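You operate a simulated robot arm through the tools that you are given. There is no shell and no other tool. Be economical: measure what you need, move in short steps, check, and stop when the job is done.

Carry out the task below with a simulated two-armed robot. There is one attempt and no reset: what you move stays moved.

TASK
On the grey workbench, fold the cream cloth in half, so that its two short edges meet.
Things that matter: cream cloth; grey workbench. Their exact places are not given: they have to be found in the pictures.

It is judged by the outcome, as a careful person would: the job done as asked, and still so three seconds after it is handed in. It fails if anything else is knocked over, pushed out of place, dropped, spilled or broken. Flat cloth is picked up by pressing the open fingertips on it (5 to 10 N) and closing them slowly along it; thin cloth reads only 2 to 8 mm in the jaws.

THE ROBOT
Two 7-joint arms with two-finger grippers on one trunk, on a base that drives. Base frame: it is fixed to the floor where the robot stands at the start and does not move with it; the origin is under the middle of the robot, x ahead of it, y to its left, z up; the surface under the hand at the start is at about z = 0.78. Readings come in m, rad, newtons and seconds.
The left shoulder is at the start at [0.057, 0.16, 1.054], the right one opposite. With the tool pointing down near the work surface each hand reaches from about 0.3 to 0.76 m from the robot's upright axis, wherever it stands, measured 20 degrees to its own side. Places, roughly: grey workbench [0.7, -0.6, 0.8]. Payload 2.45 kg a hand.
Tool frame (each hand has its own): the origin (TCP) lies between the finger pads and is the grasp point; the fingertips stand 0.026 m ahead of it; z points along the fingers, y is the line along which they close. The gripper opens to 0.096 m. The gripper's body begins 0.069 m behind the TCP.
Orientation is that of the tool frame in the base frame, as a unit quaternion [x, y, z, w]. With the fingers straight down and closing along the base's y, the tool's x points along the base's -x, its y along +y and its z along -z.

THE INTERFACE
- The arms move only by the tool apply_moves. It takes "left_commands", "right_commands" or both (then of equal length, played together; a hand with none holds still); each is a list of rows, each an object (a shift or turn left out is 0, a gripper value left out holds the last) with "translation": the shift along the tool's x, y, z in m, a list of three; "rot": the turn, a rotation vector about the tool's x, y, z in rad, a list of three. In form: [{"translation": [x, y, z], "rot": [rx, ry, rz]}, ...]. A call has 1 to 10 rows; each row is the pose to reach, as a shift and turn from the pose commanded when the call began, along the tool's axes at that moment. "left_fingers" and "right_fingers" are, for a hand that has rows, the closure, from 0 (fully open) to 1 (shut), set as the call begins (left out, the last holds). Rows are played at 5 a second. More than 0.05 m and 0.15 rad between two rows, or a gripper value outside its range, and nothing of the call is played. Where a pose cannot be reached the arm comes as near as it can. A force on the tool above 40 N (or 10 N above the force at the start of the call, whichever is more), or a blocked arm, ends the call early, and 0.2 s more pass. Each finger halts on what it meets, pressing with about 40 N; the grip force reading is that of the motor and also rises with nothing between the fingers. The clock runs only during rows and for 0.2 s after the last one: add rows that repeat a pose to give the fingers time. It gives the time, the measured TCP pose, the force on the tool (base axes), the opening and the grip force at its end, in the units of the frame above (readings bear some noise), with the torque about the TCP (base axes, N m) and any sound that the robot's microphone picked up.
- Cameras (640 x 400 px; columns grow to the right, rows downward): "scene" is now at [0.1531, -0.0062, 1.498]; the picture's right is [-0.11, -0.99, -0.00], its down [-0.92, 0.10, -0.38] and it looks along [0.38, -0.04, -0.92] (base axes); focal length 250 px, centre (320, 200). "left" rides on the left gripper at [0.082, -0.003, -0.098] in its tool frame; the picture's right is [0.04, 1.00, 0.00], its down [-0.73, 0.03, -0.68] and it looks along [-0.68, 0.03, 0.73] (tool axes); focal length 256 px, centre (320, 200). "right" rides on the right gripper at [0.082, 0.003, -0.098] in its tool frame; the picture's right is [-0.04, 1.00, 0.00], its down [-0.73, -0.03, -0.68] and it looks along [-0.68, -0.03, 0.73] (tool axes); focal length 256 px, centre (320, 200).
- grab_frame(camera): a new picture of that camera. It takes no simulated time.
- lift_body(by): slides the trunk up (or, below 0, down) by that many m; the arms and the scene camera ride with it, the base frame stays. It gives what a move gives, with no picture.
- base_move(legs): drives the robot by 1 to 6 legs, each [ahead, left, turn to the left] in m, m and rad, along the robot's own axes; the way and the turn of a leg run together, so that a leg with both is an arc; at most 1.5 m and 3.142 rad a leg. The arms and the cameras ride along, it lands a little off, and it stops where it bumps. It gives what a move gives.
- turn_head(pan, tilt): turns the head with the scene camera to pan (to the left, within 2.094 rad either way) and tilt (down, from -0.506 to 1.204), counted from straight ahead of the robot. It gives what a move gives.
- probe_pixels(camera, pixels): there is no depth. For up to 12 entries [column, row, z] of the newest picture of that camera ("zoom" is the newest enlarged one), the place [x, y] in the base frame at which the ray of that pixel passes the height z, good to about 0.002 m, but the place of the scene camera against the robot may be out by one fixed shift of up to 0.018 m in any direction. It takes no simulated time.
- zoom(camera, box): a new picture of the part [left, top, right, bottom] of that camera's present view, enlarged. It takes no simulated time.
- job_done(): hands the job in; it is judged then, once.

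Work in short steps. Measure before you move; look again where a grasp or a placing could have gone wrong, and mend it. You have 80 turns and 58 pictures in all, those below and enlarged ones among them. Open the grippers and draw the arms clear of the work before you hand the job in, unless the task says otherwise; then end with one line.

The tools are called after "Request:" by a JSON object that holds its "name" and its "arguments". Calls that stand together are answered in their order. apply_moves: Moves the arms, as the interface text tells. Its arguments: {"type":"object","properties":{"left_commands":{"type":"array","items":{"type":"object","properties":{"translation":{"type":"array","items":{"type":"number"}},"rot":{"type":"array","items":{"type":"number"}}}}},"left_fingers":{"type":"number"},"right_commands":{"type":"array","items":{"type":"object","properties":{"translation":{"type":"array","items":{"type":"number"}},"rot":{"type":"array","items":{"type":"number"}}}}},"right_fingers":{"type":"number"}},"required":[]} The other tools are called the same way: lift_body (by) slides the trunk up or down; base_move (legs) drives the base; turn_head (pan, tilt) turns the head that bears the scene camera; grab_frame (camera) takes a picture; probe_pixels (camera, pixels) gives the place at which the rays of pixels pass given heights; zoom (camera, box) takes an enlarged picture of a part of a camera's view; job_done () hands the job in.

At the start:

```text
time_s: 0.0
left_tool_pos: [0.4853, 0.1328, 0.937]
left_tcp_rot: [0.0, 1.0, 0.001, -0.001]
left_ft_force: [0.1, -0.1, 1.1]
left_torque: [0.02, -0.01, -0.01]
left_grip_width: 0.0959
left_gripper_force: 0.0
right_tool_pos: [0.3668, -0.2643, 1.0008]
right_tcp_rot: [0.0, 1.0, 0.0, -0.001]
right_ft_force: [-0.7, 0.8, 0.8]
right_torque: [0.01, 0.03, 0.0]
right_grip_width: 0.0962
right_gripper_force: 0.0
trunk travel left (down, up): [-0.225, 0.342]
robot x, y, heading: [-0.0021, -0.0005, -0.004]
head pan, tilt: [-0.108, 1.173]
```

scene: 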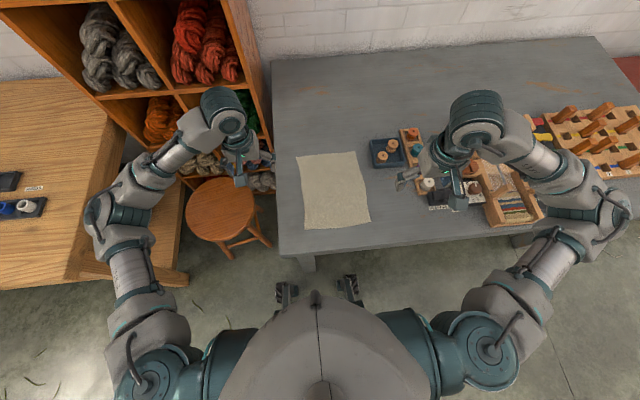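
right: 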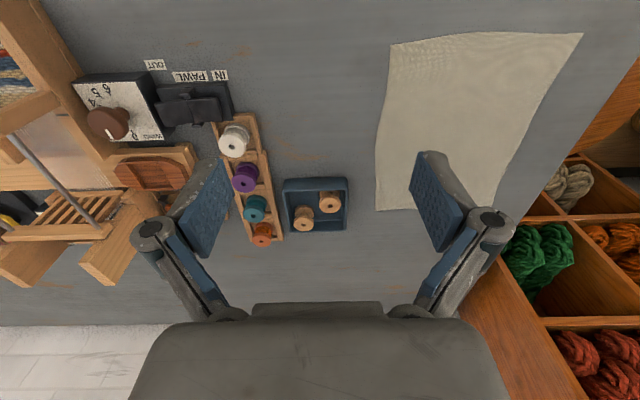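
left: 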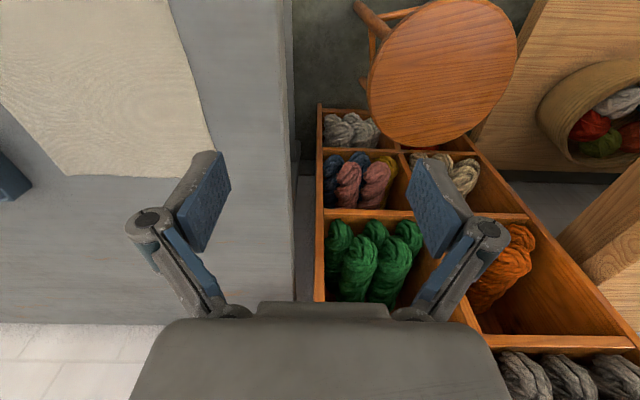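

The cream cloth lies in the scene picture with corners near (297,156), (356,151), (370,222), (304,229). I measure them at the bench height and zoom for detail.

Request:
{"name": "zoom", "arguments": {"camera": "scene", "box": [260, 130, 420, 250]}}

Request:
{"name": "probe_pixels", "arguments": {"camera": "scene", "pixels": [[297, 156, 0.78], [356, 151, 0.78], [370, 222, 0.78], [304, 229, 0.78], [281, 255, 0.78], [480, 233, 0.78], [273, 110, 0.78]]}}

Request:
{"name": "probe_pixels", "arguments": {"camera": "right", "pixels": [[390, 45, 0.78], [582, 33, 0.78], [376, 210, 0.78], [496, 206, 0.78], [290, 230, 0.78], [345, 180, 0.8]]}}

Request:
{"name": "probe_pixels", "arguments": {"camera": "left", "pixels": [[216, 150, 0.78], [66, 176, 0.78], [175, 0, 0.78]]}}

```text
3.33 times, centred on (340, 190) of scene
```

zoom: 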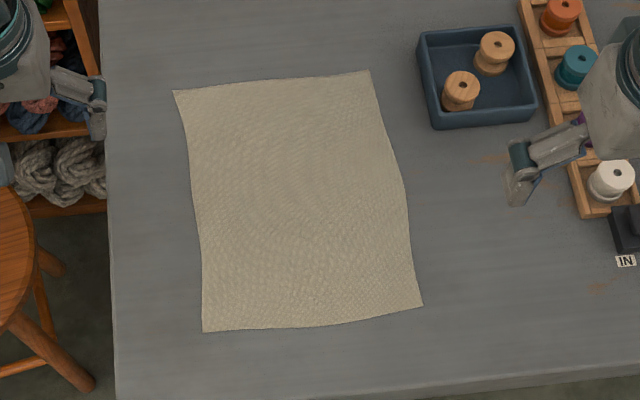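

```text
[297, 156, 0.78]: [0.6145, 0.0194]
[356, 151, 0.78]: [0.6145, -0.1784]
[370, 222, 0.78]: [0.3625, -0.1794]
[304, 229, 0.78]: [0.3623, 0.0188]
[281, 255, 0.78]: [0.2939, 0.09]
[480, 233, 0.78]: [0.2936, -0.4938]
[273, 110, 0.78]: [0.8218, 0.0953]
```

```text
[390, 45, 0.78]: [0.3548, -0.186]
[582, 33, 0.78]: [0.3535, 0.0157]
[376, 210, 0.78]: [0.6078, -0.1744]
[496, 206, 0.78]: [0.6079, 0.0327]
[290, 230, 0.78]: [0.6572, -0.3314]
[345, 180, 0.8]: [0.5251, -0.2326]
```

```text
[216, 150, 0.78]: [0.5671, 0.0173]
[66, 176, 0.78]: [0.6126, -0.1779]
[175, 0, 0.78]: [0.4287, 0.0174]
```

The cloth spans about x 0.355–0.611 and y −0.18–0.018, so its short edges are the near and far ones, each 0.20 m. I shift the base 0.08 m to the right to centre the cloth between the arms.

Request:
{"name": "base_move", "arguments": {"legs": [[0, -0.08, 0]]}}

```text
time_s: 1.1
left_tool_pos: [0.4838, 0.0959, 0.9342]
left_tcp_rot: [-0.003, 1.0, -0.016, 0.002]
left_ft_force: [1.5, 2.4, 0.4]
left_torque: [-0.2, 0.07, 0.0]
left_grip_width: 0.0958
left_gripper_force: 0.1
right_tool_pos: [0.3649, -0.2995, 1.0113]
right_tcp_rot: [-0.004, 1.0, -0.017, 0.003]
right_ft_force: [1.2, 1.7, -0.5]
right_torque: [-0.17, 0.05, 0.06]
right_grip_width: 0.0962
right_gripper_force: 0.1
trunk travel left (down, up): [-0.225, 0.342]
robot x, y, heading: [0.0033, -0.0687, 0.004]
head pan, tilt: [-0.108, 1.173]
```

The base is at y ≈ −0.07. I turn the hands so that the fingers close along x, with both cameras facing outward: left +90° and right −90° about tool z.

Request:
{"name": "apply_moves", "arguments": {"left_commands": [{"rot": [0, 0, 0.148]}, {"rot": [0, 0, 0.296]}, {"rot": [0, 0, 0.444]}, {"rot": [0, 0, 0.592]}, {"rot": [0, 0, 0.74]}, {"rot": [0, 0, 0.888]}, {"rot": [0, 0, 1.036]}, {"rot": [0, 0, 1.184]}, {"rot": [0, 0, 1.332]}, {"rot": [0, 0, 1.48]}], "right_commands": [{"rot": [0, 0, -0.148]}, {"rot": [0, 0, -0.296]}, {"rot": [0, 0, -0.444]}, {"rot": [0, 0, -0.592]}, {"rot": [0, 0, -0.74]}, {"rot": [0, 0, -0.888]}, {"rot": [0, 0, -1.036]}, {"rot": [0, 0, -1.184]}, {"rot": [0, 0, -1.332]}, {"rot": [0, 0, -1.48]}]}}

```text
time_s: 3.5
left_tool_pos: [0.4777, 0.0771, 0.9421]
left_tcp_rot: [0.674, 0.739, -0.002, 0.008]
left_ft_force: [0.3, 0.7, -0.8]
left_torque: [-0.06, -0.03, 0.01]
left_grip_width: 0.0961
left_gripper_force: 0.0
right_tool_pos: [0.307, -0.2653, 1.0045]
right_tcp_rot: [-0.676, 0.737, -0.011, -0.001]
right_ft_force: [0.2, 0.4, 0.6]
right_torque: [-0.02, -0.01, 0.02]
right_grip_width: 0.0957
right_gripper_force: 0.0
right hand out of reach, approached as far as the arm can: row 8, 9, 10
trunk travel left (down, up): [-0.225, 0.342]
robot x, y, heading: [0.0038, -0.0747, 0.002]
head pan, tilt: [-0.108, 1.173]
stopped in row 10 (right hand): the arm was blocked; the commanded pose is now the measured one
```

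The right hand was too near the body, so I back the base up by 0.07 m to put both edges in comfortable reach.

Request:
{"name": "base_move", "arguments": {"legs": [[-0.07, 0, 0]]}}

```text
time_s: 4.5
left_tool_pos: [0.4073, 0.0886, 0.9397]
left_tcp_rot: [0.674, 0.739, -0.007, 0.012]
left_ft_force: [-0.6, -1.3, -0.2]
left_torque: [-0.02, -0.01, -0.01]
left_grip_width: 0.0963
left_gripper_force: 0.1
right_tool_pos: [0.2367, -0.2522, 1.0071]
right_tcp_rot: [-0.677, 0.736, -0.014, -0.004]
right_ft_force: [0.7, 0.2, 0.7]
right_torque: [-0.04, -0.02, -0.02]
right_grip_width: 0.096
right_gripper_force: 0.0
trunk travel left (down, up): [-0.225, 0.342]
robot x, y, heading: [-0.0725, -0.0696, 0.004]
head pan, tilt: [-0.108, 1.173]
```

Robot heading is ~0 at (−0.07, −0.07). I bring both hands above the near edge corners (x ≈ 0.375, y ≈ 0.0 and −0.16) at z ≈ 0.88, finish the yaw, and narrow the fingers.

Request:
{"name": "apply_moves", "arguments": {"left_commands": [{"translation": [-0.014, -0.007, 0.01], "rot": [0, 0, 0.015]}, {"translation": [-0.028, -0.014, 0.02], "rot": [0, 0, 0.03]}, {"translation": [-0.042, -0.021, 0.03], "rot": [0, 0, 0.045]}, {"translation": [-0.056, -0.028, 0.04], "rot": [0, 0, 0.06]}, {"translation": [-0.07, -0.035, 0.05], "rot": [0, 0, 0.075]}, {"translation": [-0.0857, -0.04, 0.06], "rot": [0, 0, 0.092]}, {"translation": [-0.0857, -0.04, 0.06], "rot": [0, 0, 0.092]}], "right_commands": [{"translation": [-0.017, -0.022, 0.021], "rot": [0, 0, -0.015]}, {"translation": [-0.034, -0.044, 0.042], "rot": [0, 0, -0.03]}, {"translation": [-0.051, -0.065, 0.063], "rot": [0, 0, -0.045]}, {"translation": [-0.068, -0.087, 0.085], "rot": [0, 0, -0.06]}, {"translation": [-0.085, -0.109, 0.106], "rot": [0, 0, -0.075]}, {"translation": [-0.1015, -0.13, 0.127], "rot": [0, 0, -0.086]}, {"translation": [-0.1015, -0.13, 0.127], "rot": [0, 0, -0.086]}], "left_fingers": 0.65, "right_fingers": 0.65}}

Request:
{"name": "grab_frame", "arguments": {"camera": "left"}}

Request:
{"name": "grab_frame", "arguments": {"camera": "right"}}

Request:
{"name": "grab_frame", "arguments": {"camera": "scene"}}

```text
time_s: 6.1
left_tool_pos: [0.3737, -0.0083, 0.8843]
left_tcp_rot: [0.706, 0.708, 0.0, 0.009]
left_ft_force: [0.0, 1.2, -0.6]
left_torque: [-0.03, 0.02, 0.0]
left_grip_width: 0.0334
left_gripper_force: 0.1
right_tool_pos: [0.2826, -0.1613, 0.9341]
right_tcp_rot: [-0.7, 0.714, -0.012, 0.0]
right_ft_force: [-0.7, 0.8, 0.0]
right_torque: [-0.04, -0.04, -0.01]
right_grip_width: 0.0337
right_gripper_force: 0.0
right hand out of reach, approached as far as the arm can: row 2, 3, 4, 5, 6, 7
trunk travel left (down, up): [-0.225, 0.342]
robot x, y, heading: [-0.0648, -0.0672, 0.002]
head pan, tilt: [-0.108, 1.173]
```

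```text
53 pictures are left
```

left: 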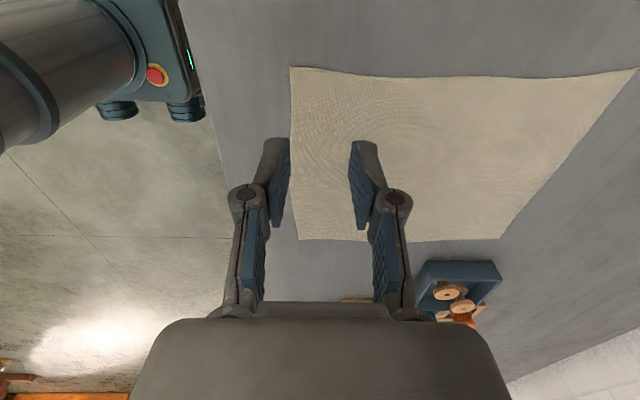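

```text
52 pictures are left
```

right: 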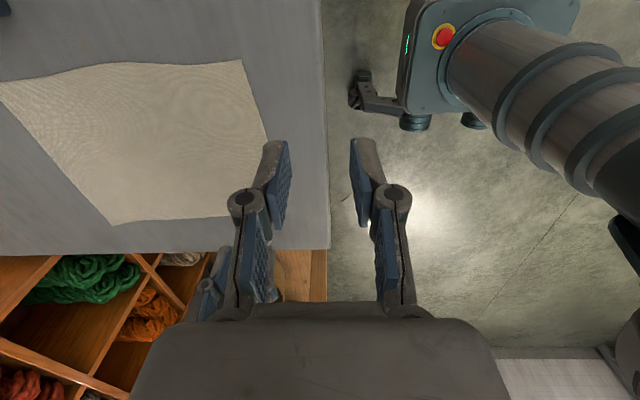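

```text
51 pictures are left
```

scene: 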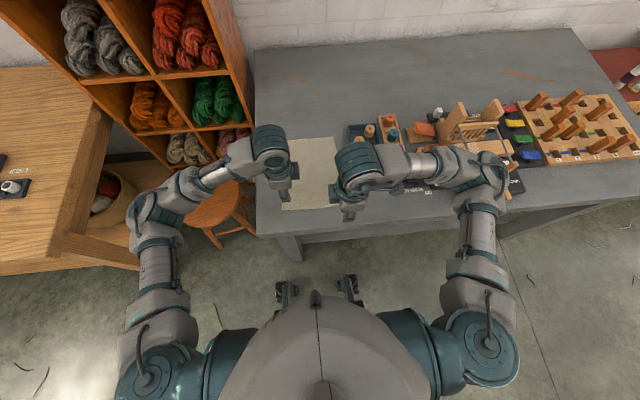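

The left hand is well placed, but the right hand (x 0.283) lagged behind. I try moving it forward only, at its present height (tool −y).

Request:
{"name": "apply_moves", "arguments": {"right_commands": [{"translation": [0, -0.03, 0]}, {"translation": [0, -0.06, 0]}, {"translation": [0, -0.09, 0]}, {"translation": [0, -0.09, 0]}, {"translation": [0, -0.09, 0]}]}}

```text
time_s: 7.3
left_tool_pos: [0.3721, -0.0163, 0.8848]
left_tcp_rot: [0.707, 0.707, 0.002, 0.008]
left_ft_force: [-0.3, -0.8, 0.4]
left_torque: [0.02, 0.02, 0.03]
left_grip_width: 0.0337
left_gripper_force: 0.1
right_tool_pos: [0.2884, -0.1694, 0.936]
right_tcp_rot: [-0.704, 0.71, -0.008, 0.002]
right_ft_force: [-0.2, -0.5, -0.2]
right_torque: [0.01, -0.01, 0.02]
right_grip_width: 0.0335
right_gripper_force: 0.1
right hand out of reach, approached as far as the arm can: row 1, 2, 3, 4, 5
trunk travel left (down, up): [-0.225, 0.342]
robot x, y, heading: [-0.0698, -0.0747, 0.003]
head pan, tilt: [-0.108, 1.173]
```

The right wrist seems to be at a joint limit. I unwind its yaw by about 0.75 rad, then move it forward.

Request:
{"name": "apply_moves", "arguments": {"right_commands": [{"translation": [0, 0, -0.01], "rot": [0, 0, 0.14]}, {"translation": [0, 0, -0.02], "rot": [0, 0, 0.28]}, {"translation": [0, -0.02, -0.02], "rot": [0, 0, 0.42]}, {"translation": [0, -0.05, -0.02], "rot": [0, 0, 0.56]}, {"translation": [0, -0.08, -0.02], "rot": [0, 0, 0.7]}, {"translation": [0, -0.11, -0.02], "rot": [0, 0, 0.84]}, {"translation": [0, -0.13, -0.02], "rot": [0, 0, 0.84]}, {"translation": [0, -0.13, -0.02], "rot": [0, 0, 0.84]}]}}

```text
time_s: 9.1
left_tool_pos: [0.3722, -0.0167, 0.8839]
left_tcp_rot: [0.707, 0.707, 0.001, 0.007]
left_ft_force: [-0.9, -0.6, 0.3]
left_torque: [0.02, -0.01, 0.03]
left_grip_width: 0.0335
left_gripper_force: 0.1
right_tool_pos: [0.4185, -0.1653, 0.958]
right_tcp_rot: [-0.359, 0.933, -0.009, 0.007]
right_ft_force: [0.6, 0.3, 0.3]
right_torque: [0.02, 0.03, -0.02]
right_grip_width: 0.0336
right_gripper_force: 0.0
trunk travel left (down, up): [-0.225, 0.342]
robot x, y, heading: [-0.0666, -0.0712, 0.006]
head pan, tilt: [-0.108, 1.173]
```

Forward travel works with the wrist unwound. Now I re-apply the yaw (−0.84) at this position to see how far it goes.

Request:
{"name": "apply_moves", "arguments": {"right_commands": [{"rot": [0, 0, -0.14]}, {"rot": [0, 0, -0.28]}, {"rot": [0, 0, -0.42]}, {"rot": [0, 0, -0.56]}, {"rot": [0, 0, -0.7]}, {"rot": [0, 0, -0.83]}, {"rot": [0, 0, -0.83]}]}}

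```text
time_s: 10.7
left_tool_pos: [0.3699, -0.0146, 0.8877]
left_tcp_rot: [0.707, 0.707, 0.002, 0.009]
left_ft_force: [-0.2, 0.5, 0.6]
left_torque: [-0.06, -0.07, -0.01]
left_grip_width: 0.0334
left_gripper_force: 0.1
right_tool_pos: [0.3521, -0.1262, 1.0312]
right_tcp_rot: [-0.64, 0.768, -0.027, 0.021]
right_ft_force: [-0.7, -0.8, -0.5]
right_torque: [-0.03, -0.14, 0.01]
right_grip_width: 0.0337
right_gripper_force: 0.1
right hand out of reach, approached as far as the arm can: row 4, 5, 6, 7
trunk travel left (down, up): [-0.225, 0.342]
robot x, y, heading: [-0.0661, -0.0691, 0.001]
head pan, tilt: [-0.108, 1.173]
```

That yaw is out of the right arm's range, so I turn it the other way. First I unwind by 0.7 rad, correct the tilt and move to about (0.42, −0.2, 0.97).

Request:
{"name": "apply_moves", "arguments": {"right_commands": [{"translation": [0.009, -0.016, 0.012], "rot": [-0.013, 0.004, 0.14]}, {"translation": [0.018, -0.032, 0.024], "rot": [-0.026, 0.009, 0.28]}, {"translation": [0.028, -0.048, 0.036], "rot": [-0.04, 0.013, 0.42]}, {"translation": [0.037, -0.064, 0.048], "rot": [-0.053, 0.018, 0.56]}, {"translation": [0.046, -0.08, 0.06], "rot": [-0.066, 0.022, 0.7]}, {"translation": [0.046, -0.08, 0.06], "rot": [-0.066, 0.022, 0.7]}]}}

```text
time_s: 12.1
left_tool_pos: [0.3731, -0.0154, 0.8858]
left_tcp_rot: [0.707, 0.708, 0.001, 0.008]
left_ft_force: [-0.9, 0.1, -1.0]
left_torque: [-0.04, -0.01, 0.01]
left_grip_width: 0.0336
left_gripper_force: 0.0
right_tool_pos: [0.4276, -0.1878, 0.9741]
right_tcp_rot: [-0.337, 0.941, 0.001, -0.002]
right_ft_force: [0.2, -0.2, -0.1]
right_torque: [0.01, 0.01, -0.01]
right_grip_width: 0.0336
right_gripper_force: 0.0
trunk travel left (down, up): [-0.225, 0.342]
robot x, y, heading: [-0.0687, -0.069, -0.001]
head pan, tilt: [-0.108, 1.173]
```

The tool is vertical again. I keep turning about tool z, +1.45 rad.

Request:
{"name": "apply_moves", "arguments": {"right_commands": [{"rot": [0, 0, 0.145]}, {"rot": [0, 0, 0.29]}, {"rot": [0, 0, 0.435]}, {"rot": [0, 0, 0.58]}, {"rot": [0, 0, 0.725]}, {"rot": [0, 0, 0.87]}, {"rot": [0, 0, 1.015]}, {"rot": [0, 0, 1.16]}, {"rot": [0, 0, 1.305]}, {"rot": [0, 0, 1.45]}]}}

Request:
{"name": "apply_moves", "arguments": {"right_commands": [{"rot": [0, 0, 0.14]}, {"rot": [0, 0, 0.28]}, {"rot": [0, 0, 0.42]}, {"rot": [0, 0, 0.56]}, {"rot": [0, 0, 0.7]}, {"rot": [0, 0, 0.81]}, {"rot": [0, 0, 0.81]}]}}

```text
time_s: 14.3
left_tool_pos: [0.3733, -0.0162, 0.8845]
left_tcp_rot: [0.707, 0.707, 0.001, 0.007]
left_ft_force: [0.8, -0.1, 0.3]
left_torque: [0.04, 0.03, -0.01]
left_grip_width: 0.0334
left_gripper_force: 0.1
right_tool_pos: [0.4283, -0.1874, 0.9737]
right_tcp_rot: [0.373, 0.928, -0.001, -0.002]
right_ft_force: [-0.2, 0.2, 0.5]
right_torque: [0.04, 0.0, 0.04]
right_grip_width: 0.0335
right_gripper_force: 0.2
trunk travel left (down, up): [-0.225, 0.342]
robot x, y, heading: [-0.0687, -0.0714, 0.001]
head pan, tilt: [-0.108, 1.173]
```

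```text
time_s: 15.9
left_tool_pos: [0.373, -0.0159, 0.8843]
left_tcp_rot: [0.707, 0.708, 0.001, 0.007]
left_ft_force: [-0.4, 0.2, -0.7]
left_torque: [-0.01, 0.01, -0.01]
left_grip_width: 0.0335
left_gripper_force: 0.0
right_tool_pos: [0.4286, -0.1873, 0.9731]
right_tcp_rot: [0.708, 0.706, -0.001, -0.002]
right_ft_force: [0.2, 0.0, -0.1]
right_torque: [0.02, 0.0, -0.01]
right_grip_width: 0.0336
right_gripper_force: 0.0
trunk travel left (down, up): [-0.225, 0.342]
robot x, y, heading: [-0.067, -0.0727, 0.001]
head pan, tilt: [-0.108, 1.173]
```

Both hands now have x=+y and y=+x. I bring the right hand over its corner to (0.375, −0.165, 0.885) and probe the cloth from the hand cameras.

Request:
{"name": "apply_moves", "arguments": {"right_commands": [{"translation": [0.008, -0.02, 0.03]}, {"translation": [0.015, -0.04, 0.06]}, {"translation": [0.022, -0.055, 0.088]}, {"translation": [0.022, -0.055, 0.088]}], "left_commands": [{"translation": [0.008, 0, 0]}, {"translation": [0.016, 0, 0]}, {"translation": [0.016, 0, 0]}, {"translation": [0.016, 0, 0]}]}}

Request:
{"name": "grab_frame", "arguments": {"camera": "left"}}

Request:
{"name": "grab_frame", "arguments": {"camera": "right"}}

```text
time_s: 16.9
left_tool_pos: [0.3722, 0.0016, 0.8837]
left_tcp_rot: [0.707, 0.707, 0.001, 0.007]
left_ft_force: [0.4, -0.1, -0.1]
left_torque: [-0.02, -0.03, 0.03]
left_grip_width: 0.0335
left_gripper_force: 0.1
right_tool_pos: [0.3716, -0.1656, 0.8863]
right_tcp_rot: [0.707, 0.707, 0.0, -0.003]
right_ft_force: [0.1, -0.2, 0.5]
right_torque: [-0.01, 0.02, 0.0]
right_grip_width: 0.0337
right_gripper_force: 0.1
trunk travel left (down, up): [-0.225, 0.342]
robot x, y, heading: [-0.0691, -0.0678, 0.003]
head pan, tilt: [-0.108, 1.173]
```

```text
50 pictures are left
```

left: 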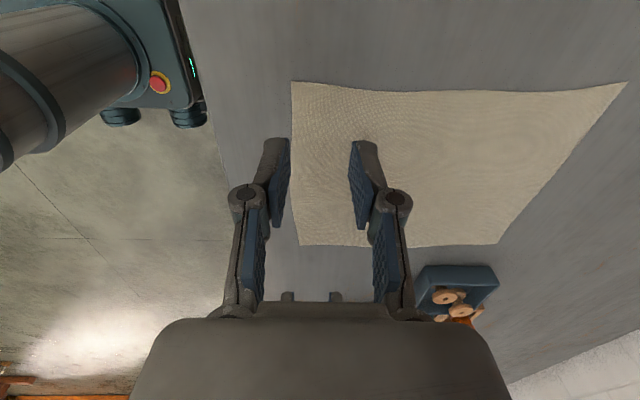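

```text
49 pictures are left
```

right: 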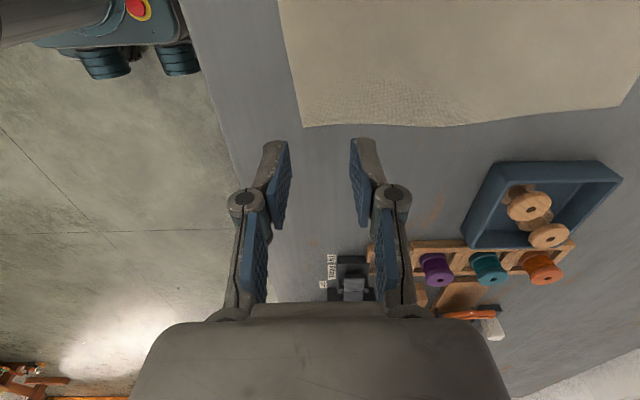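

In the left picture the near corners are at (291,81) and (299,245). In the right picture the near-right corner is at (303,127). I probe them.

Request:
{"name": "probe_pixels", "arguments": {"camera": "left", "pixels": [[291, 81, 0.78], [299, 245, 0.78], [293, 150, 0.78], [499, 243, 0.78], [626, 83, 0.78]]}}

Request:
{"name": "probe_pixels", "arguments": {"camera": "right", "pixels": [[303, 127, 0.78], [290, 60, 0.78], [618, 107, 0.78], [470, 245, 0.8], [465, 235, 0.79]]}}

```text
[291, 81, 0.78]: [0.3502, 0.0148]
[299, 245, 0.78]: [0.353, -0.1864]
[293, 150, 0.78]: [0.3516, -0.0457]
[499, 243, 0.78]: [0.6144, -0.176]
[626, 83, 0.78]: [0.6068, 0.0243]
```

```text
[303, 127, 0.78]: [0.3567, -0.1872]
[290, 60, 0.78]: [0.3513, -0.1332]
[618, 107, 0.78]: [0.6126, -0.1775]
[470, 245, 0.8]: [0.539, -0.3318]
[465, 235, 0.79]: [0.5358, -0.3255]
```

Near edge x≈0.352, far edge x≈0.611. I shift both hands 8 mm inward and descend to just above the cloth (TCP ≈ 0.815).

Request:
{"name": "apply_moves", "arguments": {"left_commands": [{"translation": [0, 0.004, 0.025]}, {"translation": [0, 0.008, 0.05]}, {"translation": [0, 0.008, 0.069]}, {"translation": [0, 0.008, 0.069]}], "right_commands": [{"translation": [-0.001, 0.004, 0.025]}, {"translation": [-0.002, 0.008, 0.05]}, {"translation": [-0.002, 0.008, 0.071]}, {"translation": [-0.002, 0.008, 0.071]}]}}

Request:
{"name": "grab_frame", "arguments": {"camera": "left"}}

Request:
{"name": "grab_frame", "arguments": {"camera": "right"}}

```text
time_s: 17.9
left_tool_pos: [0.3814, -0.0, 0.8145]
left_tcp_rot: [0.707, 0.707, 0.002, 0.008]
left_ft_force: [0.1, 0.3, -0.6]
left_torque: [-0.01, 0.01, 0.0]
left_grip_width: 0.0335
left_gripper_force: 0.0
right_tool_pos: [0.3818, -0.1685, 0.8139]
right_tcp_rot: [0.707, 0.707, -0.001, -0.003]
right_ft_force: [0.4, -0.1, 0.1]
right_torque: [0.01, 0.0, -0.01]
right_grip_width: 0.0336
right_gripper_force: 0.1
trunk travel left (down, up): [-0.225, 0.342]
robot x, y, heading: [-0.0703, -0.068, 0.0]
head pan, tilt: [-0.108, 1.173]
```

```text
48 pictures are left
```

left: 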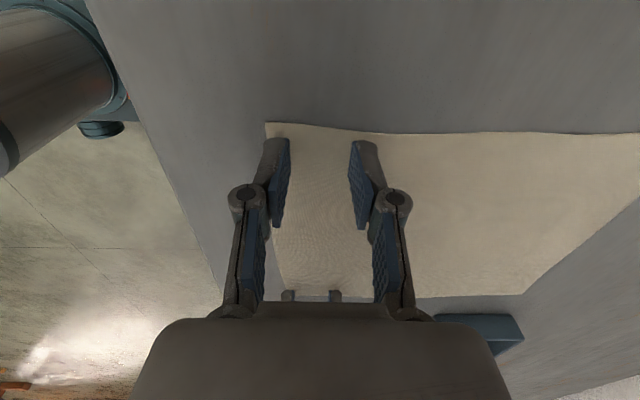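

```text
47 pictures are left
```

right: 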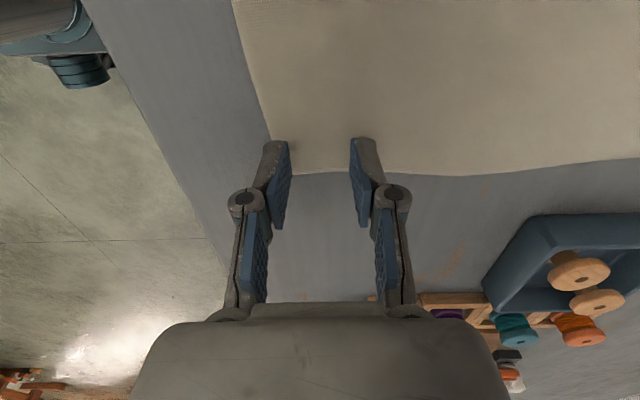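

Both finger pairs are over the cloth corners. I lower in small steps to touch it.

Request:
{"name": "apply_moves", "arguments": {"left_commands": [{"translation": [0, 0, 0.003]}, {"translation": [0, 0, 0.006]}, {"translation": [0, 0, 0.008]}, {"translation": [0, 0, 0.008]}], "right_commands": [{"translation": [0, 0, 0.003]}, {"translation": [0, 0, 0.006]}, {"translation": [0, 0, 0.008]}, {"translation": [0, 0, 0.008]}]}}

```text
time_s: 18.9
left_tool_pos: [0.3811, 0.0005, 0.8081]
left_tcp_rot: [0.706, 0.708, 0.002, 0.009]
left_ft_force: [1.0, -0.2, 3.3]
left_torque: [-0.01, 0.09, 0.03]
left_grip_width: 0.0336
left_gripper_force: 0.1
right_tool_pos: [0.3804, -0.1675, 0.8065]
right_tcp_rot: [0.708, 0.706, -0.001, -0.001]
right_ft_force: [0.4, 0.4, 5.3]
right_torque: [-0.01, -0.1, 0.02]
right_grip_width: 0.0335
right_gripper_force: 0.3
trunk travel left (down, up): [-0.225, 0.342]
robot x, y, heading: [-0.0702, -0.0725, 0.004]
head pan, tilt: [-0.108, 1.173]
```

Contact: 3.3 N left, 5.3 N right. I press about 1–2 mm more.

Request:
{"name": "apply_moves", "arguments": {"left_commands": [{"translation": [0, 0, 0.002]}, {"translation": [0, 0, 0.002]}], "right_commands": [{"translation": [0, 0, 0.001]}, {"translation": [0, 0, 0.001]}]}}

```text
time_s: 19.5
left_tool_pos: [0.382, -0.0003, 0.8062]
left_tcp_rot: [0.707, 0.707, 0.002, 0.01]
left_ft_force: [2.0, 0.3, 16.6]
left_torque: [0.09, -0.23, -0.02]
left_grip_width: 0.0349
left_gripper_force: 6.3
right_tool_pos: [0.381, -0.1672, 0.8073]
right_tcp_rot: [0.707, 0.707, 0.0, -0.001]
right_ft_force: [0.5, -0.5, 10.7]
right_torque: [0.0, -0.15, -0.04]
right_grip_width: 0.034
right_gripper_force: 0.5
trunk travel left (down, up): [-0.225, 0.342]
robot x, y, heading: [-0.0705, -0.0726, -0.005]
head pan, tilt: [-0.108, 1.173]
```

Left is at 16.6 N and right at 10.7 N, so I ease the left by 1 mm and start closing gradually.

Request:
{"name": "apply_moves", "arguments": {"left_commands": [{"translation": [0, 0, -0.001]}, {"translation": [0, 0, -0.001]}], "right_commands": [{"translation": [0, 0, -0.0003]}, {"translation": [0, 0, -0.0003]}], "left_fingers": 0.75, "right_fingers": 0.75}}

Request:
{"name": "apply_moves", "arguments": {"left_commands": [{"translation": [0, 0, 0]}, {"translation": [0, 0, 0]}], "right_commands": [{"translation": [0, 0, 0]}, {"translation": [0, 0, 0]}], "left_fingers": 0.85, "right_fingers": 0.85}}

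Request:
{"name": "grab_frame", "arguments": {"camera": "left"}}

Request:
{"name": "grab_frame", "arguments": {"camera": "right"}}

```text
time_s: 20.1
left_tool_pos: [0.3806, 0.001, 0.8055]
left_tcp_rot: [0.707, 0.707, 0.003, 0.008]
left_ft_force: [0.5, 0.2, 11.5]
left_torque: [0.04, 0.0, 0.01]
left_grip_width: 0.024
left_gripper_force: 0.1
right_tool_pos: [0.3805, -0.1679, 0.8077]
right_tcp_rot: [0.707, 0.707, -0.001, -0.001]
right_ft_force: [-0.2, -0.4, 15.0]
right_torque: [-0.05, 0.03, 0.0]
right_grip_width: 0.0242
right_gripper_force: 0.0
trunk travel left (down, up): [-0.225, 0.342]
robot x, y, heading: [-0.0698, -0.0737, -0.003]
head pan, tilt: [-0.108, 1.173]
```

```text
time_s: 20.7
left_tool_pos: [0.3815, 0.0001, 0.806]
left_tcp_rot: [0.708, 0.707, 0.002, 0.008]
left_ft_force: [-0.6, 0.0, 12.5]
left_torque: [0.04, -0.02, 0.02]
left_grip_width: 0.0135
left_gripper_force: 0.1
right_tool_pos: [0.3813, -0.1672, 0.8067]
right_tcp_rot: [0.707, 0.708, 0.0, -0.001]
right_ft_force: [0.5, 0.8, 13.3]
right_torque: [0.02, 0.03, 0.01]
right_grip_width: 0.0147
right_gripper_force: 0.0
trunk travel left (down, up): [-0.225, 0.342]
robot x, y, heading: [-0.069, -0.0703, -0.002]
head pan, tilt: [-0.108, 1.173]
```

```text
46 pictures are left
```

left: 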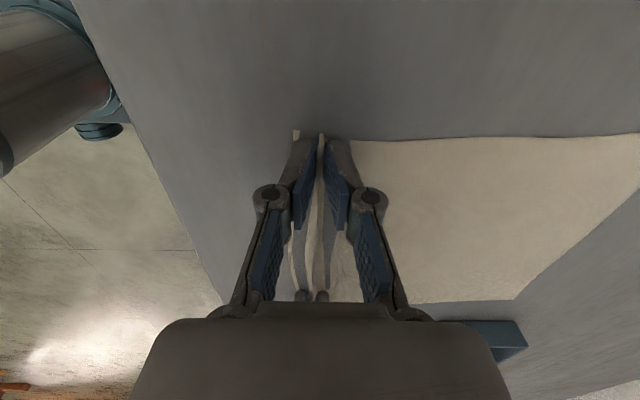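

```text
45 pictures are left
```

right: 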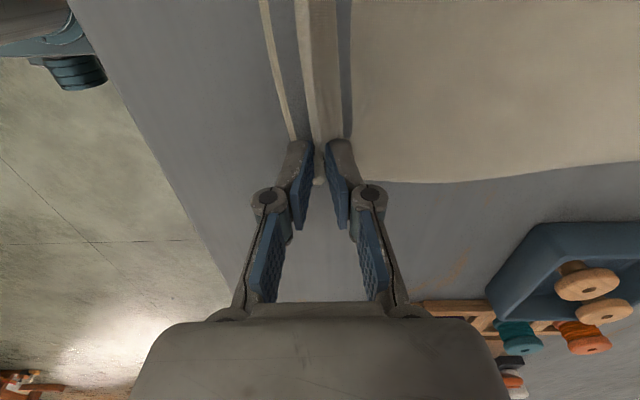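

A ridge has formed nicely between the fingers in both hands. I close fully.

Request:
{"name": "apply_moves", "arguments": {"left_commands": [{"translation": [0, 0, 0]}, {"translation": [0, 0, 0]}, {"translation": [0, 0, 0]}], "right_commands": [{"translation": [0, 0, 0]}, {"translation": [0, 0, 0]}, {"translation": [0, 0, 0]}], "left_fingers": 1.0, "right_fingers": 1.0}}

Request:
{"name": "apply_moves", "arguments": {"left_commands": [{"translation": [0, 0, -0.01]}, {"translation": [0, 0.005, -0.03]}, {"translation": [0, 0.01, -0.05]}, {"translation": [0, 0.01, -0.05]}], "right_commands": [{"translation": [0, 0, -0.01]}, {"translation": [0, 0.005, -0.03]}, {"translation": [0, 0.01, -0.05]}, {"translation": [0, 0.01, -0.05]}]}}

Request:
{"name": "grab_frame", "arguments": {"camera": "left"}}

Request:
{"name": "grab_frame", "arguments": {"camera": "right"}}

```text
time_s: 21.5
left_tool_pos: [0.3808, 0.0001, 0.8068]
left_tcp_rot: [0.707, 0.707, 0.002, 0.007]
left_ft_force: [-1.1, -0.3, 18.7]
left_torque: [0.01, 0.01, 0.0]
left_grip_width: 0.002
left_gripper_force: 28.9
right_tool_pos: [0.3802, -0.1688, 0.8059]
right_tcp_rot: [0.707, 0.707, -0.001, -0.003]
right_ft_force: [0.0, -1.7, 19.7]
right_torque: [0.08, -0.38, -0.03]
right_grip_width: 0.0005
right_gripper_force: 26.7
trunk travel left (down, up): [-0.225, 0.342]
robot x, y, heading: [-0.0667, -0.0724, 0.003]
head pan, tilt: [-0.108, 1.173]
```

```text
time_s: 22.5
left_tool_pos: [0.3908, 0.0012, 0.856]
left_tcp_rot: [0.707, 0.707, 0.001, 0.007]
left_ft_force: [-1.6, -0.6, 3.4]
left_torque: [-0.01, 0.03, 0.0]
left_grip_width: 0.0031
left_gripper_force: 37.3
right_tool_pos: [0.3913, -0.1673, 0.8559]
right_tcp_rot: [0.707, 0.707, -0.001, -0.002]
right_ft_force: [-2.2, 0.3, -0.2]
right_torque: [0.04, 0.09, -0.03]
right_grip_width: 0.0062
right_gripper_force: 35.7
trunk travel left (down, up): [-0.225, 0.342]
robot x, y, heading: [-0.068, -0.0703, 0.004]
head pan, tilt: [-0.108, 1.173]
```

```text
44 pictures are left
```

left: 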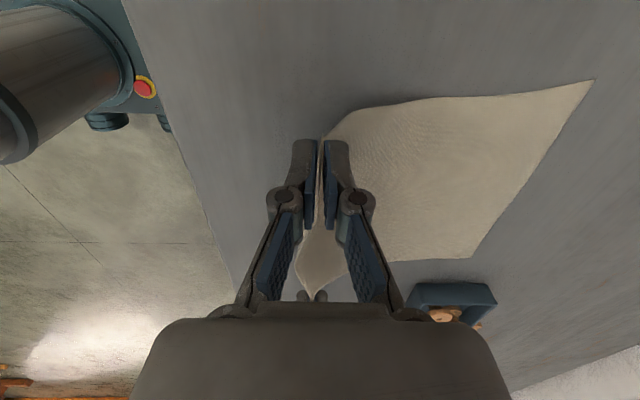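

```text
43 pictures are left
```

right: 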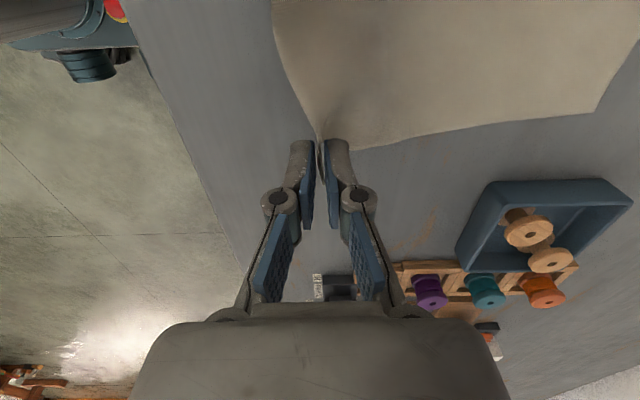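

Both corners are held (3.1 and 6.2 mm). I zoom in to see how much free flap hangs outside the pinch.

Request:
{"name": "zoom", "arguments": {"camera": "left", "box": [240, 90, 400, 310]}}

Request:
{"name": "zoom", "arguments": {"camera": "right", "box": [240, 60, 400, 240]}}

```text
1.82 times, centred on (320, 200) of left
```

zoom: 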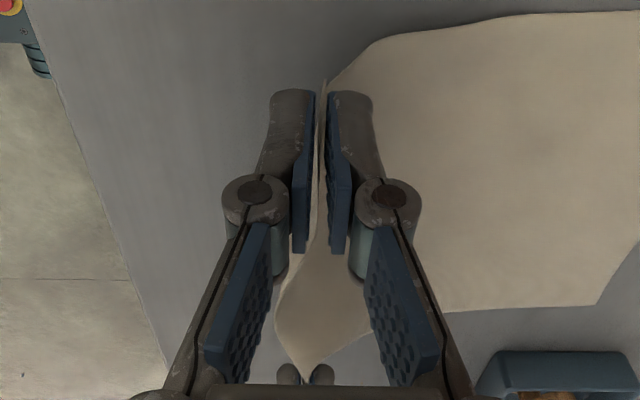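

```text
2.22 times, centred on (320, 150) of right
```

zoom: 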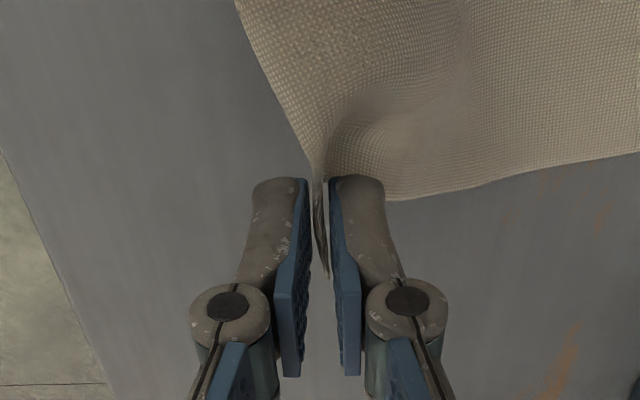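

The edges appear to be within the jaws, with no loose flap on the outside. I start the fold along a low arc, first half up to x ≈ 0.49.

Request:
{"name": "apply_moves", "arguments": {"left_commands": [{"translation": [0, 0.01, -0.012]}, {"translation": [0, 0.022, -0.023]}, {"translation": [0, 0.036, -0.032]}, {"translation": [0, 0.05, -0.04]}, {"translation": [0, 0.065, -0.045]}, {"translation": [0, 0.08, -0.048]}, {"translation": [0, 0.1, -0.05]}, {"translation": [0, 0.1, -0.05]}], "right_commands": [{"translation": [0, 0.01, -0.012]}, {"translation": [0, 0.022, -0.023]}, {"translation": [0, 0.036, -0.032]}, {"translation": [0, 0.05, -0.04]}, {"translation": [0, 0.065, -0.045]}, {"translation": [0, 0.08, -0.048]}, {"translation": [0, 0.1, -0.05]}, {"translation": [0, 0.1, -0.05]}]}}

Request:
{"name": "grab_frame", "arguments": {"camera": "left"}}

Request:
{"name": "grab_frame", "arguments": {"camera": "right"}}

Request:
{"name": "grab_frame", "arguments": {"camera": "scene"}}

```text
time_s: 24.3
left_tool_pos: [0.4907, 0.0021, 0.9078]
left_tcp_rot: [0.706, 0.708, 0.002, 0.007]
left_ft_force: [2.7, -0.3, 2.2]
left_torque: [-0.07, 0.06, 0.03]
left_grip_width: 0.0023
left_gripper_force: 35.4
right_tool_pos: [0.4908, -0.1676, 0.9054]
right_tcp_rot: [0.707, 0.707, -0.002, -0.003]
right_ft_force: [0.1, 0.1, -3.8]
right_torque: [0.01, -0.04, 0.01]
right_grip_width: 0.0042
right_gripper_force: 28.5
trunk travel left (down, up): [-0.225, 0.342]
robot x, y, heading: [-0.0675, -0.0708, 0.0]
head pan, tilt: [-0.108, 1.173]
```

```text
40 pictures are left
```

left: 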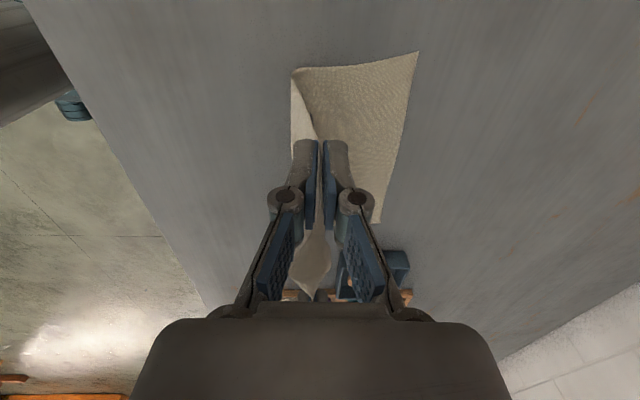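

```text
39 pictures are left
```

right: 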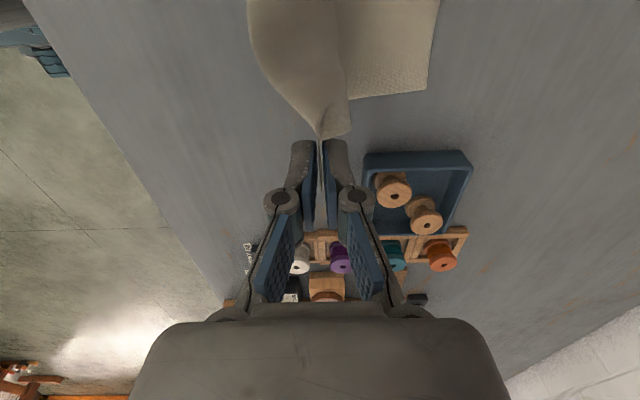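

```text
38 pictures are left
```

scene: 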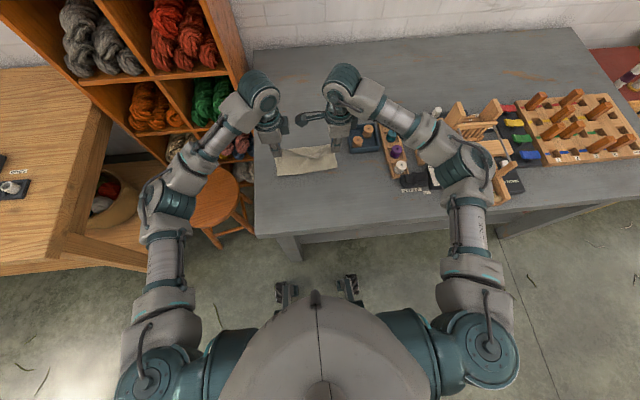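

The fold is forming. I check that the far edge hasn't slid: left picture (419,52) and (375,222), right picture (427,91).

Request:
{"name": "probe_pixels", "arguments": {"camera": "left", "pixels": [[419, 52, 0.78], [376, 222, 0.78], [293, 70, 0.785]]}}

Request:
{"name": "probe_pixels", "arguments": {"camera": "right", "pixels": [[427, 91, 0.78], [350, 98, 0.78], [438, 0, 0.78], [367, 210, 0.79]]}}

Request:
{"name": "zoom", "arguments": {"camera": "scene", "box": [240, 110, 400, 210]}}

```text
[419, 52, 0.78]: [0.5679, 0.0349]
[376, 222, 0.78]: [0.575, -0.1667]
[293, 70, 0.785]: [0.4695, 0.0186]
```

```text
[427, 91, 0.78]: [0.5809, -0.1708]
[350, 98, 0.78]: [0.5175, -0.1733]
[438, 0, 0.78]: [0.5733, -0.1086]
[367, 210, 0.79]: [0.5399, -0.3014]
```

```text
4.00 times, centred on (320, 160) of scene
```

zoom: 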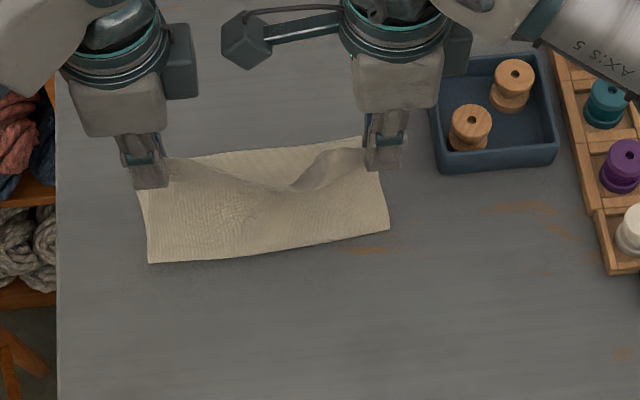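

The cloth slid during the lift. Its far edge now lies at about (0.568, 0.035) to (0.581, −0.171). I continue the arc toward that edge, with a small +y shift to match, and stop at z ≈ 0.84 to look.

Request:
{"name": "apply_moves", "arguments": {"left_commands": [{"translation": [0.002, 0.015, 0.003]}, {"translation": [0.004, 0.03, 0.012]}, {"translation": [0.008, 0.045, 0.025]}, {"translation": [0.011, 0.057, 0.042]}, {"translation": [0.014, 0.066, 0.058]}, {"translation": [0.016, 0.07, 0.068]}, {"translation": [0.016, 0.07, 0.068]}], "right_commands": [{"translation": [0.002, 0.018, 0.003]}, {"translation": [0.004, 0.035, 0.012]}, {"translation": [0.008, 0.052, 0.025]}, {"translation": [0.011, 0.066, 0.042]}, {"translation": [0.014, 0.076, 0.058]}, {"translation": [0.016, 0.08, 0.068]}, {"translation": [0.016, 0.08, 0.068]}]}}

Request:
{"name": "grab_frame", "arguments": {"camera": "left"}}

Request:
{"name": "grab_frame", "arguments": {"camera": "right"}}

Request:
{"name": "zoom", "arguments": {"camera": "scene", "box": [240, 110, 400, 210]}}

```text
time_s: 25.9
left_tool_pos: [0.5611, 0.0169, 0.8398]
left_tcp_rot: [0.707, 0.707, 0.001, 0.007]
left_ft_force: [0.5, -0.4, 0.0]
left_torque: [0.0, 0.01, -0.01]
left_grip_width: 0.0049
left_gripper_force: 36.1
right_tool_pos: [0.5715, -0.1499, 0.8382]
right_tcp_rot: [0.707, 0.707, -0.001, -0.002]
right_ft_force: [-0.4, -0.3, 0.9]
right_torque: [-0.01, 0.03, 0.04]
right_grip_width: 0.0015
right_gripper_force: 28.3
trunk travel left (down, up): [-0.225, 0.342]
robot x, y, heading: [-0.0684, -0.0709, 0.001]
head pan, tilt: [-0.108, 1.173]
```

```text
36 pictures are left
```

left: 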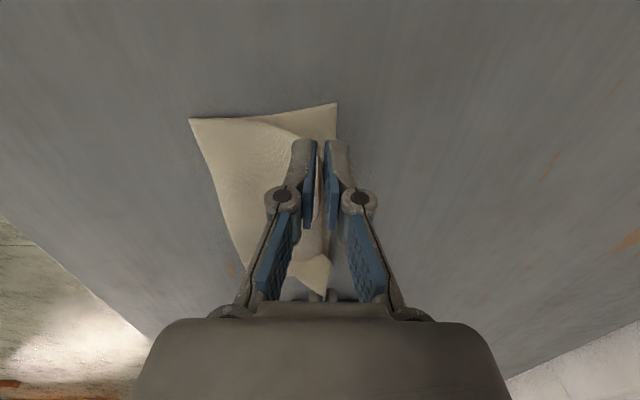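

```text
35 pictures are left
```

right: 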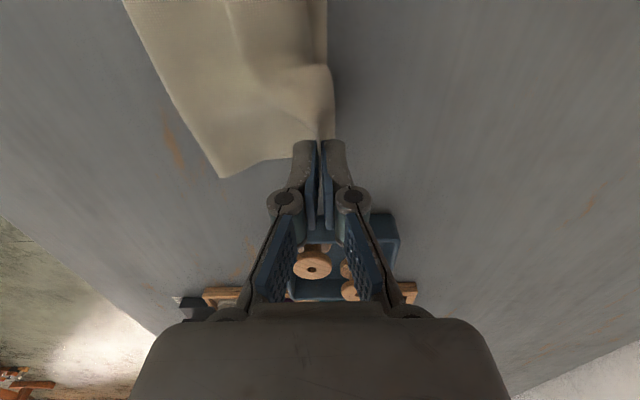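

```text
4.00 times, centred on (320, 160) of scene
```

zoom: 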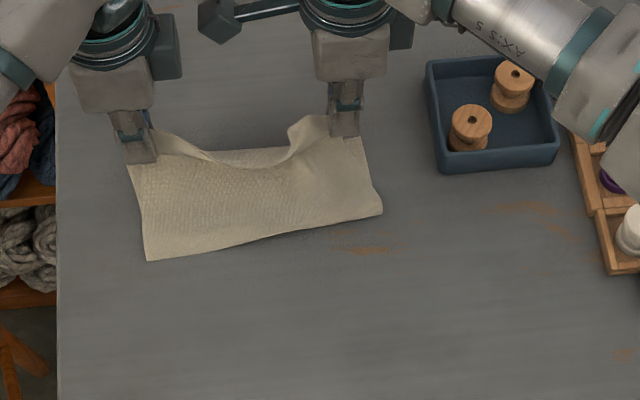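

I probe the far-left corner (336,103), the crease ends (190,118) in the left picture and (219,178) in the right, and the far edge in the right picture (327,20).

Request:
{"name": "probe_pixels", "arguments": {"camera": "left", "pixels": [[336, 103, 0.78], [190, 118, 0.782]]}}

Request:
{"name": "probe_pixels", "arguments": {"camera": "right", "pixels": [[219, 178, 0.782], [327, 20, 0.78], [326, 55, 0.78], [336, 130, 0.78]]}}

Request:
{"name": "zoom", "arguments": {"camera": "right", "box": [180, 0, 420, 190]}}

Request:
{"name": "zoom", "arguments": {"camera": "left", "box": [180, 80, 400, 310]}}

```text
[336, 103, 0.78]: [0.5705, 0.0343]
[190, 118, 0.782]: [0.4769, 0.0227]
```

```text
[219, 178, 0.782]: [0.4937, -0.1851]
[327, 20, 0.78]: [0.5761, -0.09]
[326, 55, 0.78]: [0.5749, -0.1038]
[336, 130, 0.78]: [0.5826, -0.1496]
```

```text
2.11 times, centred on (300, 95) of right
```

zoom: 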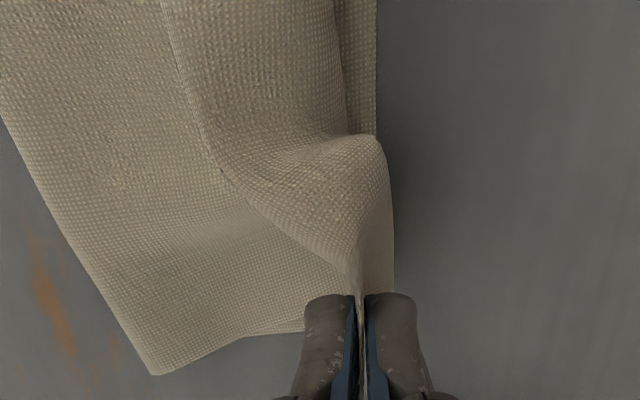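

```text
1.74 times, centred on (290, 195) of left
```

zoom: 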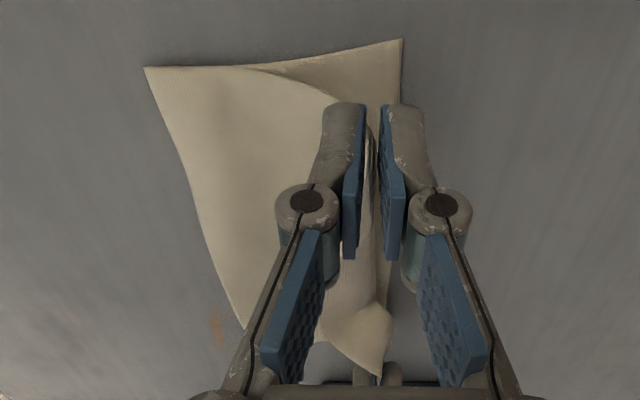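

The top layer is over the lower one with some slack in the loop. I lower both pinches almost to the bench, shifted 5 mm back, and see how the cloth settles.

Request:
{"name": "apply_moves", "arguments": {"left_commands": [{"translation": [0, -0.002, 0.01]}, {"translation": [0, -0.004, 0.02]}, {"translation": [0, -0.006, 0.029]}, {"translation": [0, -0.006, 0.029]}], "right_commands": [{"translation": [0, -0.002, 0.01]}, {"translation": [0, -0.004, 0.02]}, {"translation": [0, -0.005, 0.028]}, {"translation": [0, -0.005, 0.028]}]}}

Request:
{"name": "grab_frame", "arguments": {"camera": "left"}}

Request:
{"name": "grab_frame", "arguments": {"camera": "right"}}

Request:
{"name": "zoom", "arguments": {"camera": "scene", "box": [240, 110, 400, 210]}}

```text
time_s: 26.9
left_tool_pos: [0.5558, 0.0183, 0.8105]
left_tcp_rot: [0.707, 0.707, 0.001, 0.007]
left_ft_force: [-0.5, 0.3, -2.4]
left_torque: [0.04, -0.02, 0.02]
left_grip_width: 0.0003
left_gripper_force: 26.8
right_tool_pos: [0.5658, -0.1526, 0.8101]
right_tcp_rot: [0.707, 0.707, -0.001, -0.003]
right_ft_force: [-0.4, -0.3, -3.4]
right_torque: [-0.05, -0.01, -0.03]
right_grip_width: 0.0029
right_gripper_force: 28.9
trunk travel left (down, up): [-0.225, 0.342]
robot x, y, heading: [-0.0647, -0.0723, 0.001]
head pan, tilt: [-0.108, 1.173]
```

```text
31 pictures are left
```

left: 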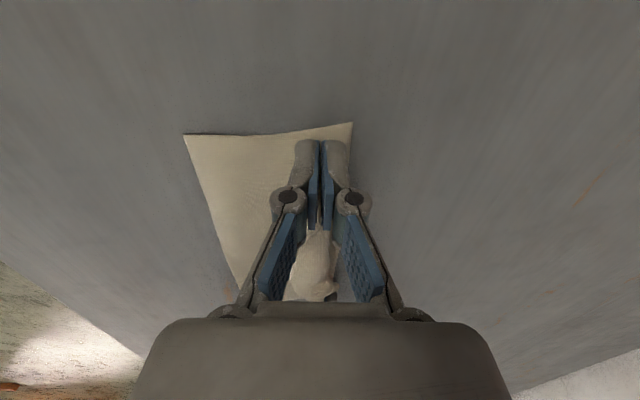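

```text
30 pictures are left
```

right: 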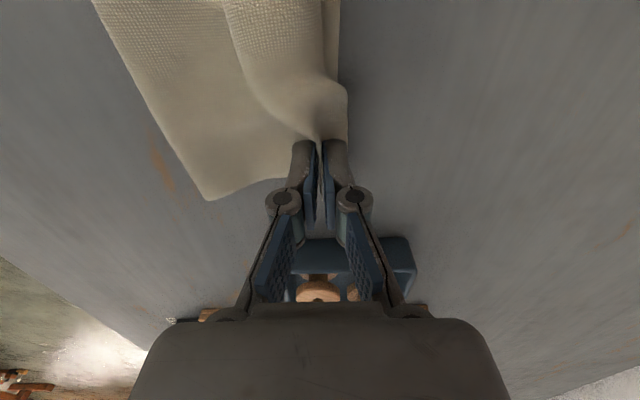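

```text
4.00 times, centred on (320, 160) of scene
```

zoom: 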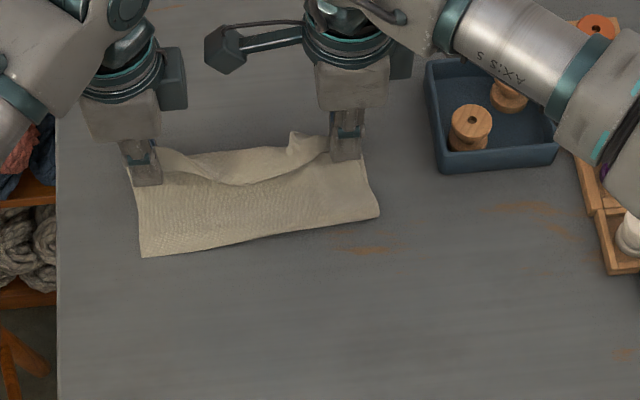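

The edge corners are down on the far edge, with the middle of the top edge a bit curled. I open the fingers partly and lift straight up.

Request:
{"name": "apply_moves", "arguments": {"left_commands": [{"translation": [0, 0, 0]}, {"translation": [0, 0, -0.002]}, {"translation": [0, 0, -0.02]}, {"translation": [0, 0, -0.05]}, {"translation": [0, 0, -0.09]}, {"translation": [0, 0, -0.1]}], "right_commands": [{"translation": [0, 0, 0]}, {"translation": [0, 0, -0.002]}, {"translation": [0, 0, -0.02]}, {"translation": [0, 0, -0.05]}, {"translation": [0, 0, -0.09]}, {"translation": [0, 0, -0.1]}], "left_fingers": 0.7, "right_fingers": 0.7}}

Request:
{"name": "grab_frame", "arguments": {"camera": "left"}}

Request:
{"name": "grab_frame", "arguments": {"camera": "right"}}

Request:
{"name": "zoom", "arguments": {"camera": "scene", "box": [240, 110, 400, 210]}}

```text
time_s: 28.3
left_tool_pos: [0.555, 0.0191, 0.9109]
left_tcp_rot: [0.707, 0.708, 0.001, 0.007]
left_ft_force: [0.0, -0.2, 0.7]
left_torque: [-0.02, 0.01, 0.0]
left_grip_width: 0.0289
left_gripper_force: 0.1
right_tool_pos: [0.5668, -0.1517, 0.9076]
right_tcp_rot: [0.707, 0.707, -0.001, -0.003]
right_ft_force: [0.3, -0.6, 0.1]
right_torque: [0.0, 0.02, -0.01]
right_grip_width: 0.0288
right_gripper_force: 0.0
trunk travel left (down, up): [-0.225, 0.342]
robot x, y, heading: [-0.069, -0.0728, -0.001]
head pan, tilt: [-0.108, 1.173]
```

```text
28 pictures are left
```

left: 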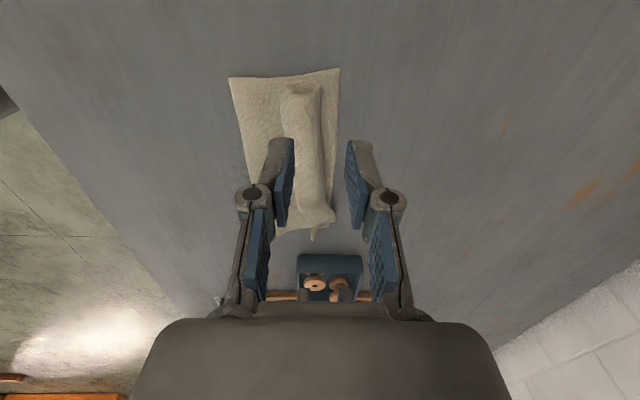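

```text
27 pictures are left
```

right: 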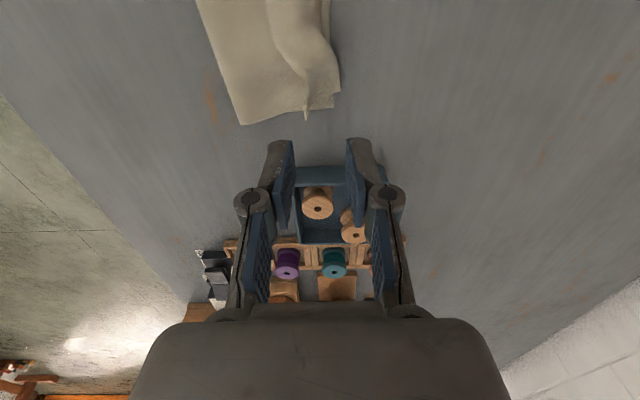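

```text
4.00 times, centred on (320, 160) of scene
```

zoom: 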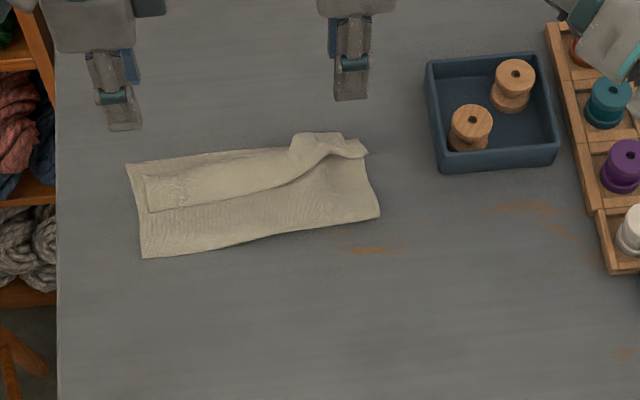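

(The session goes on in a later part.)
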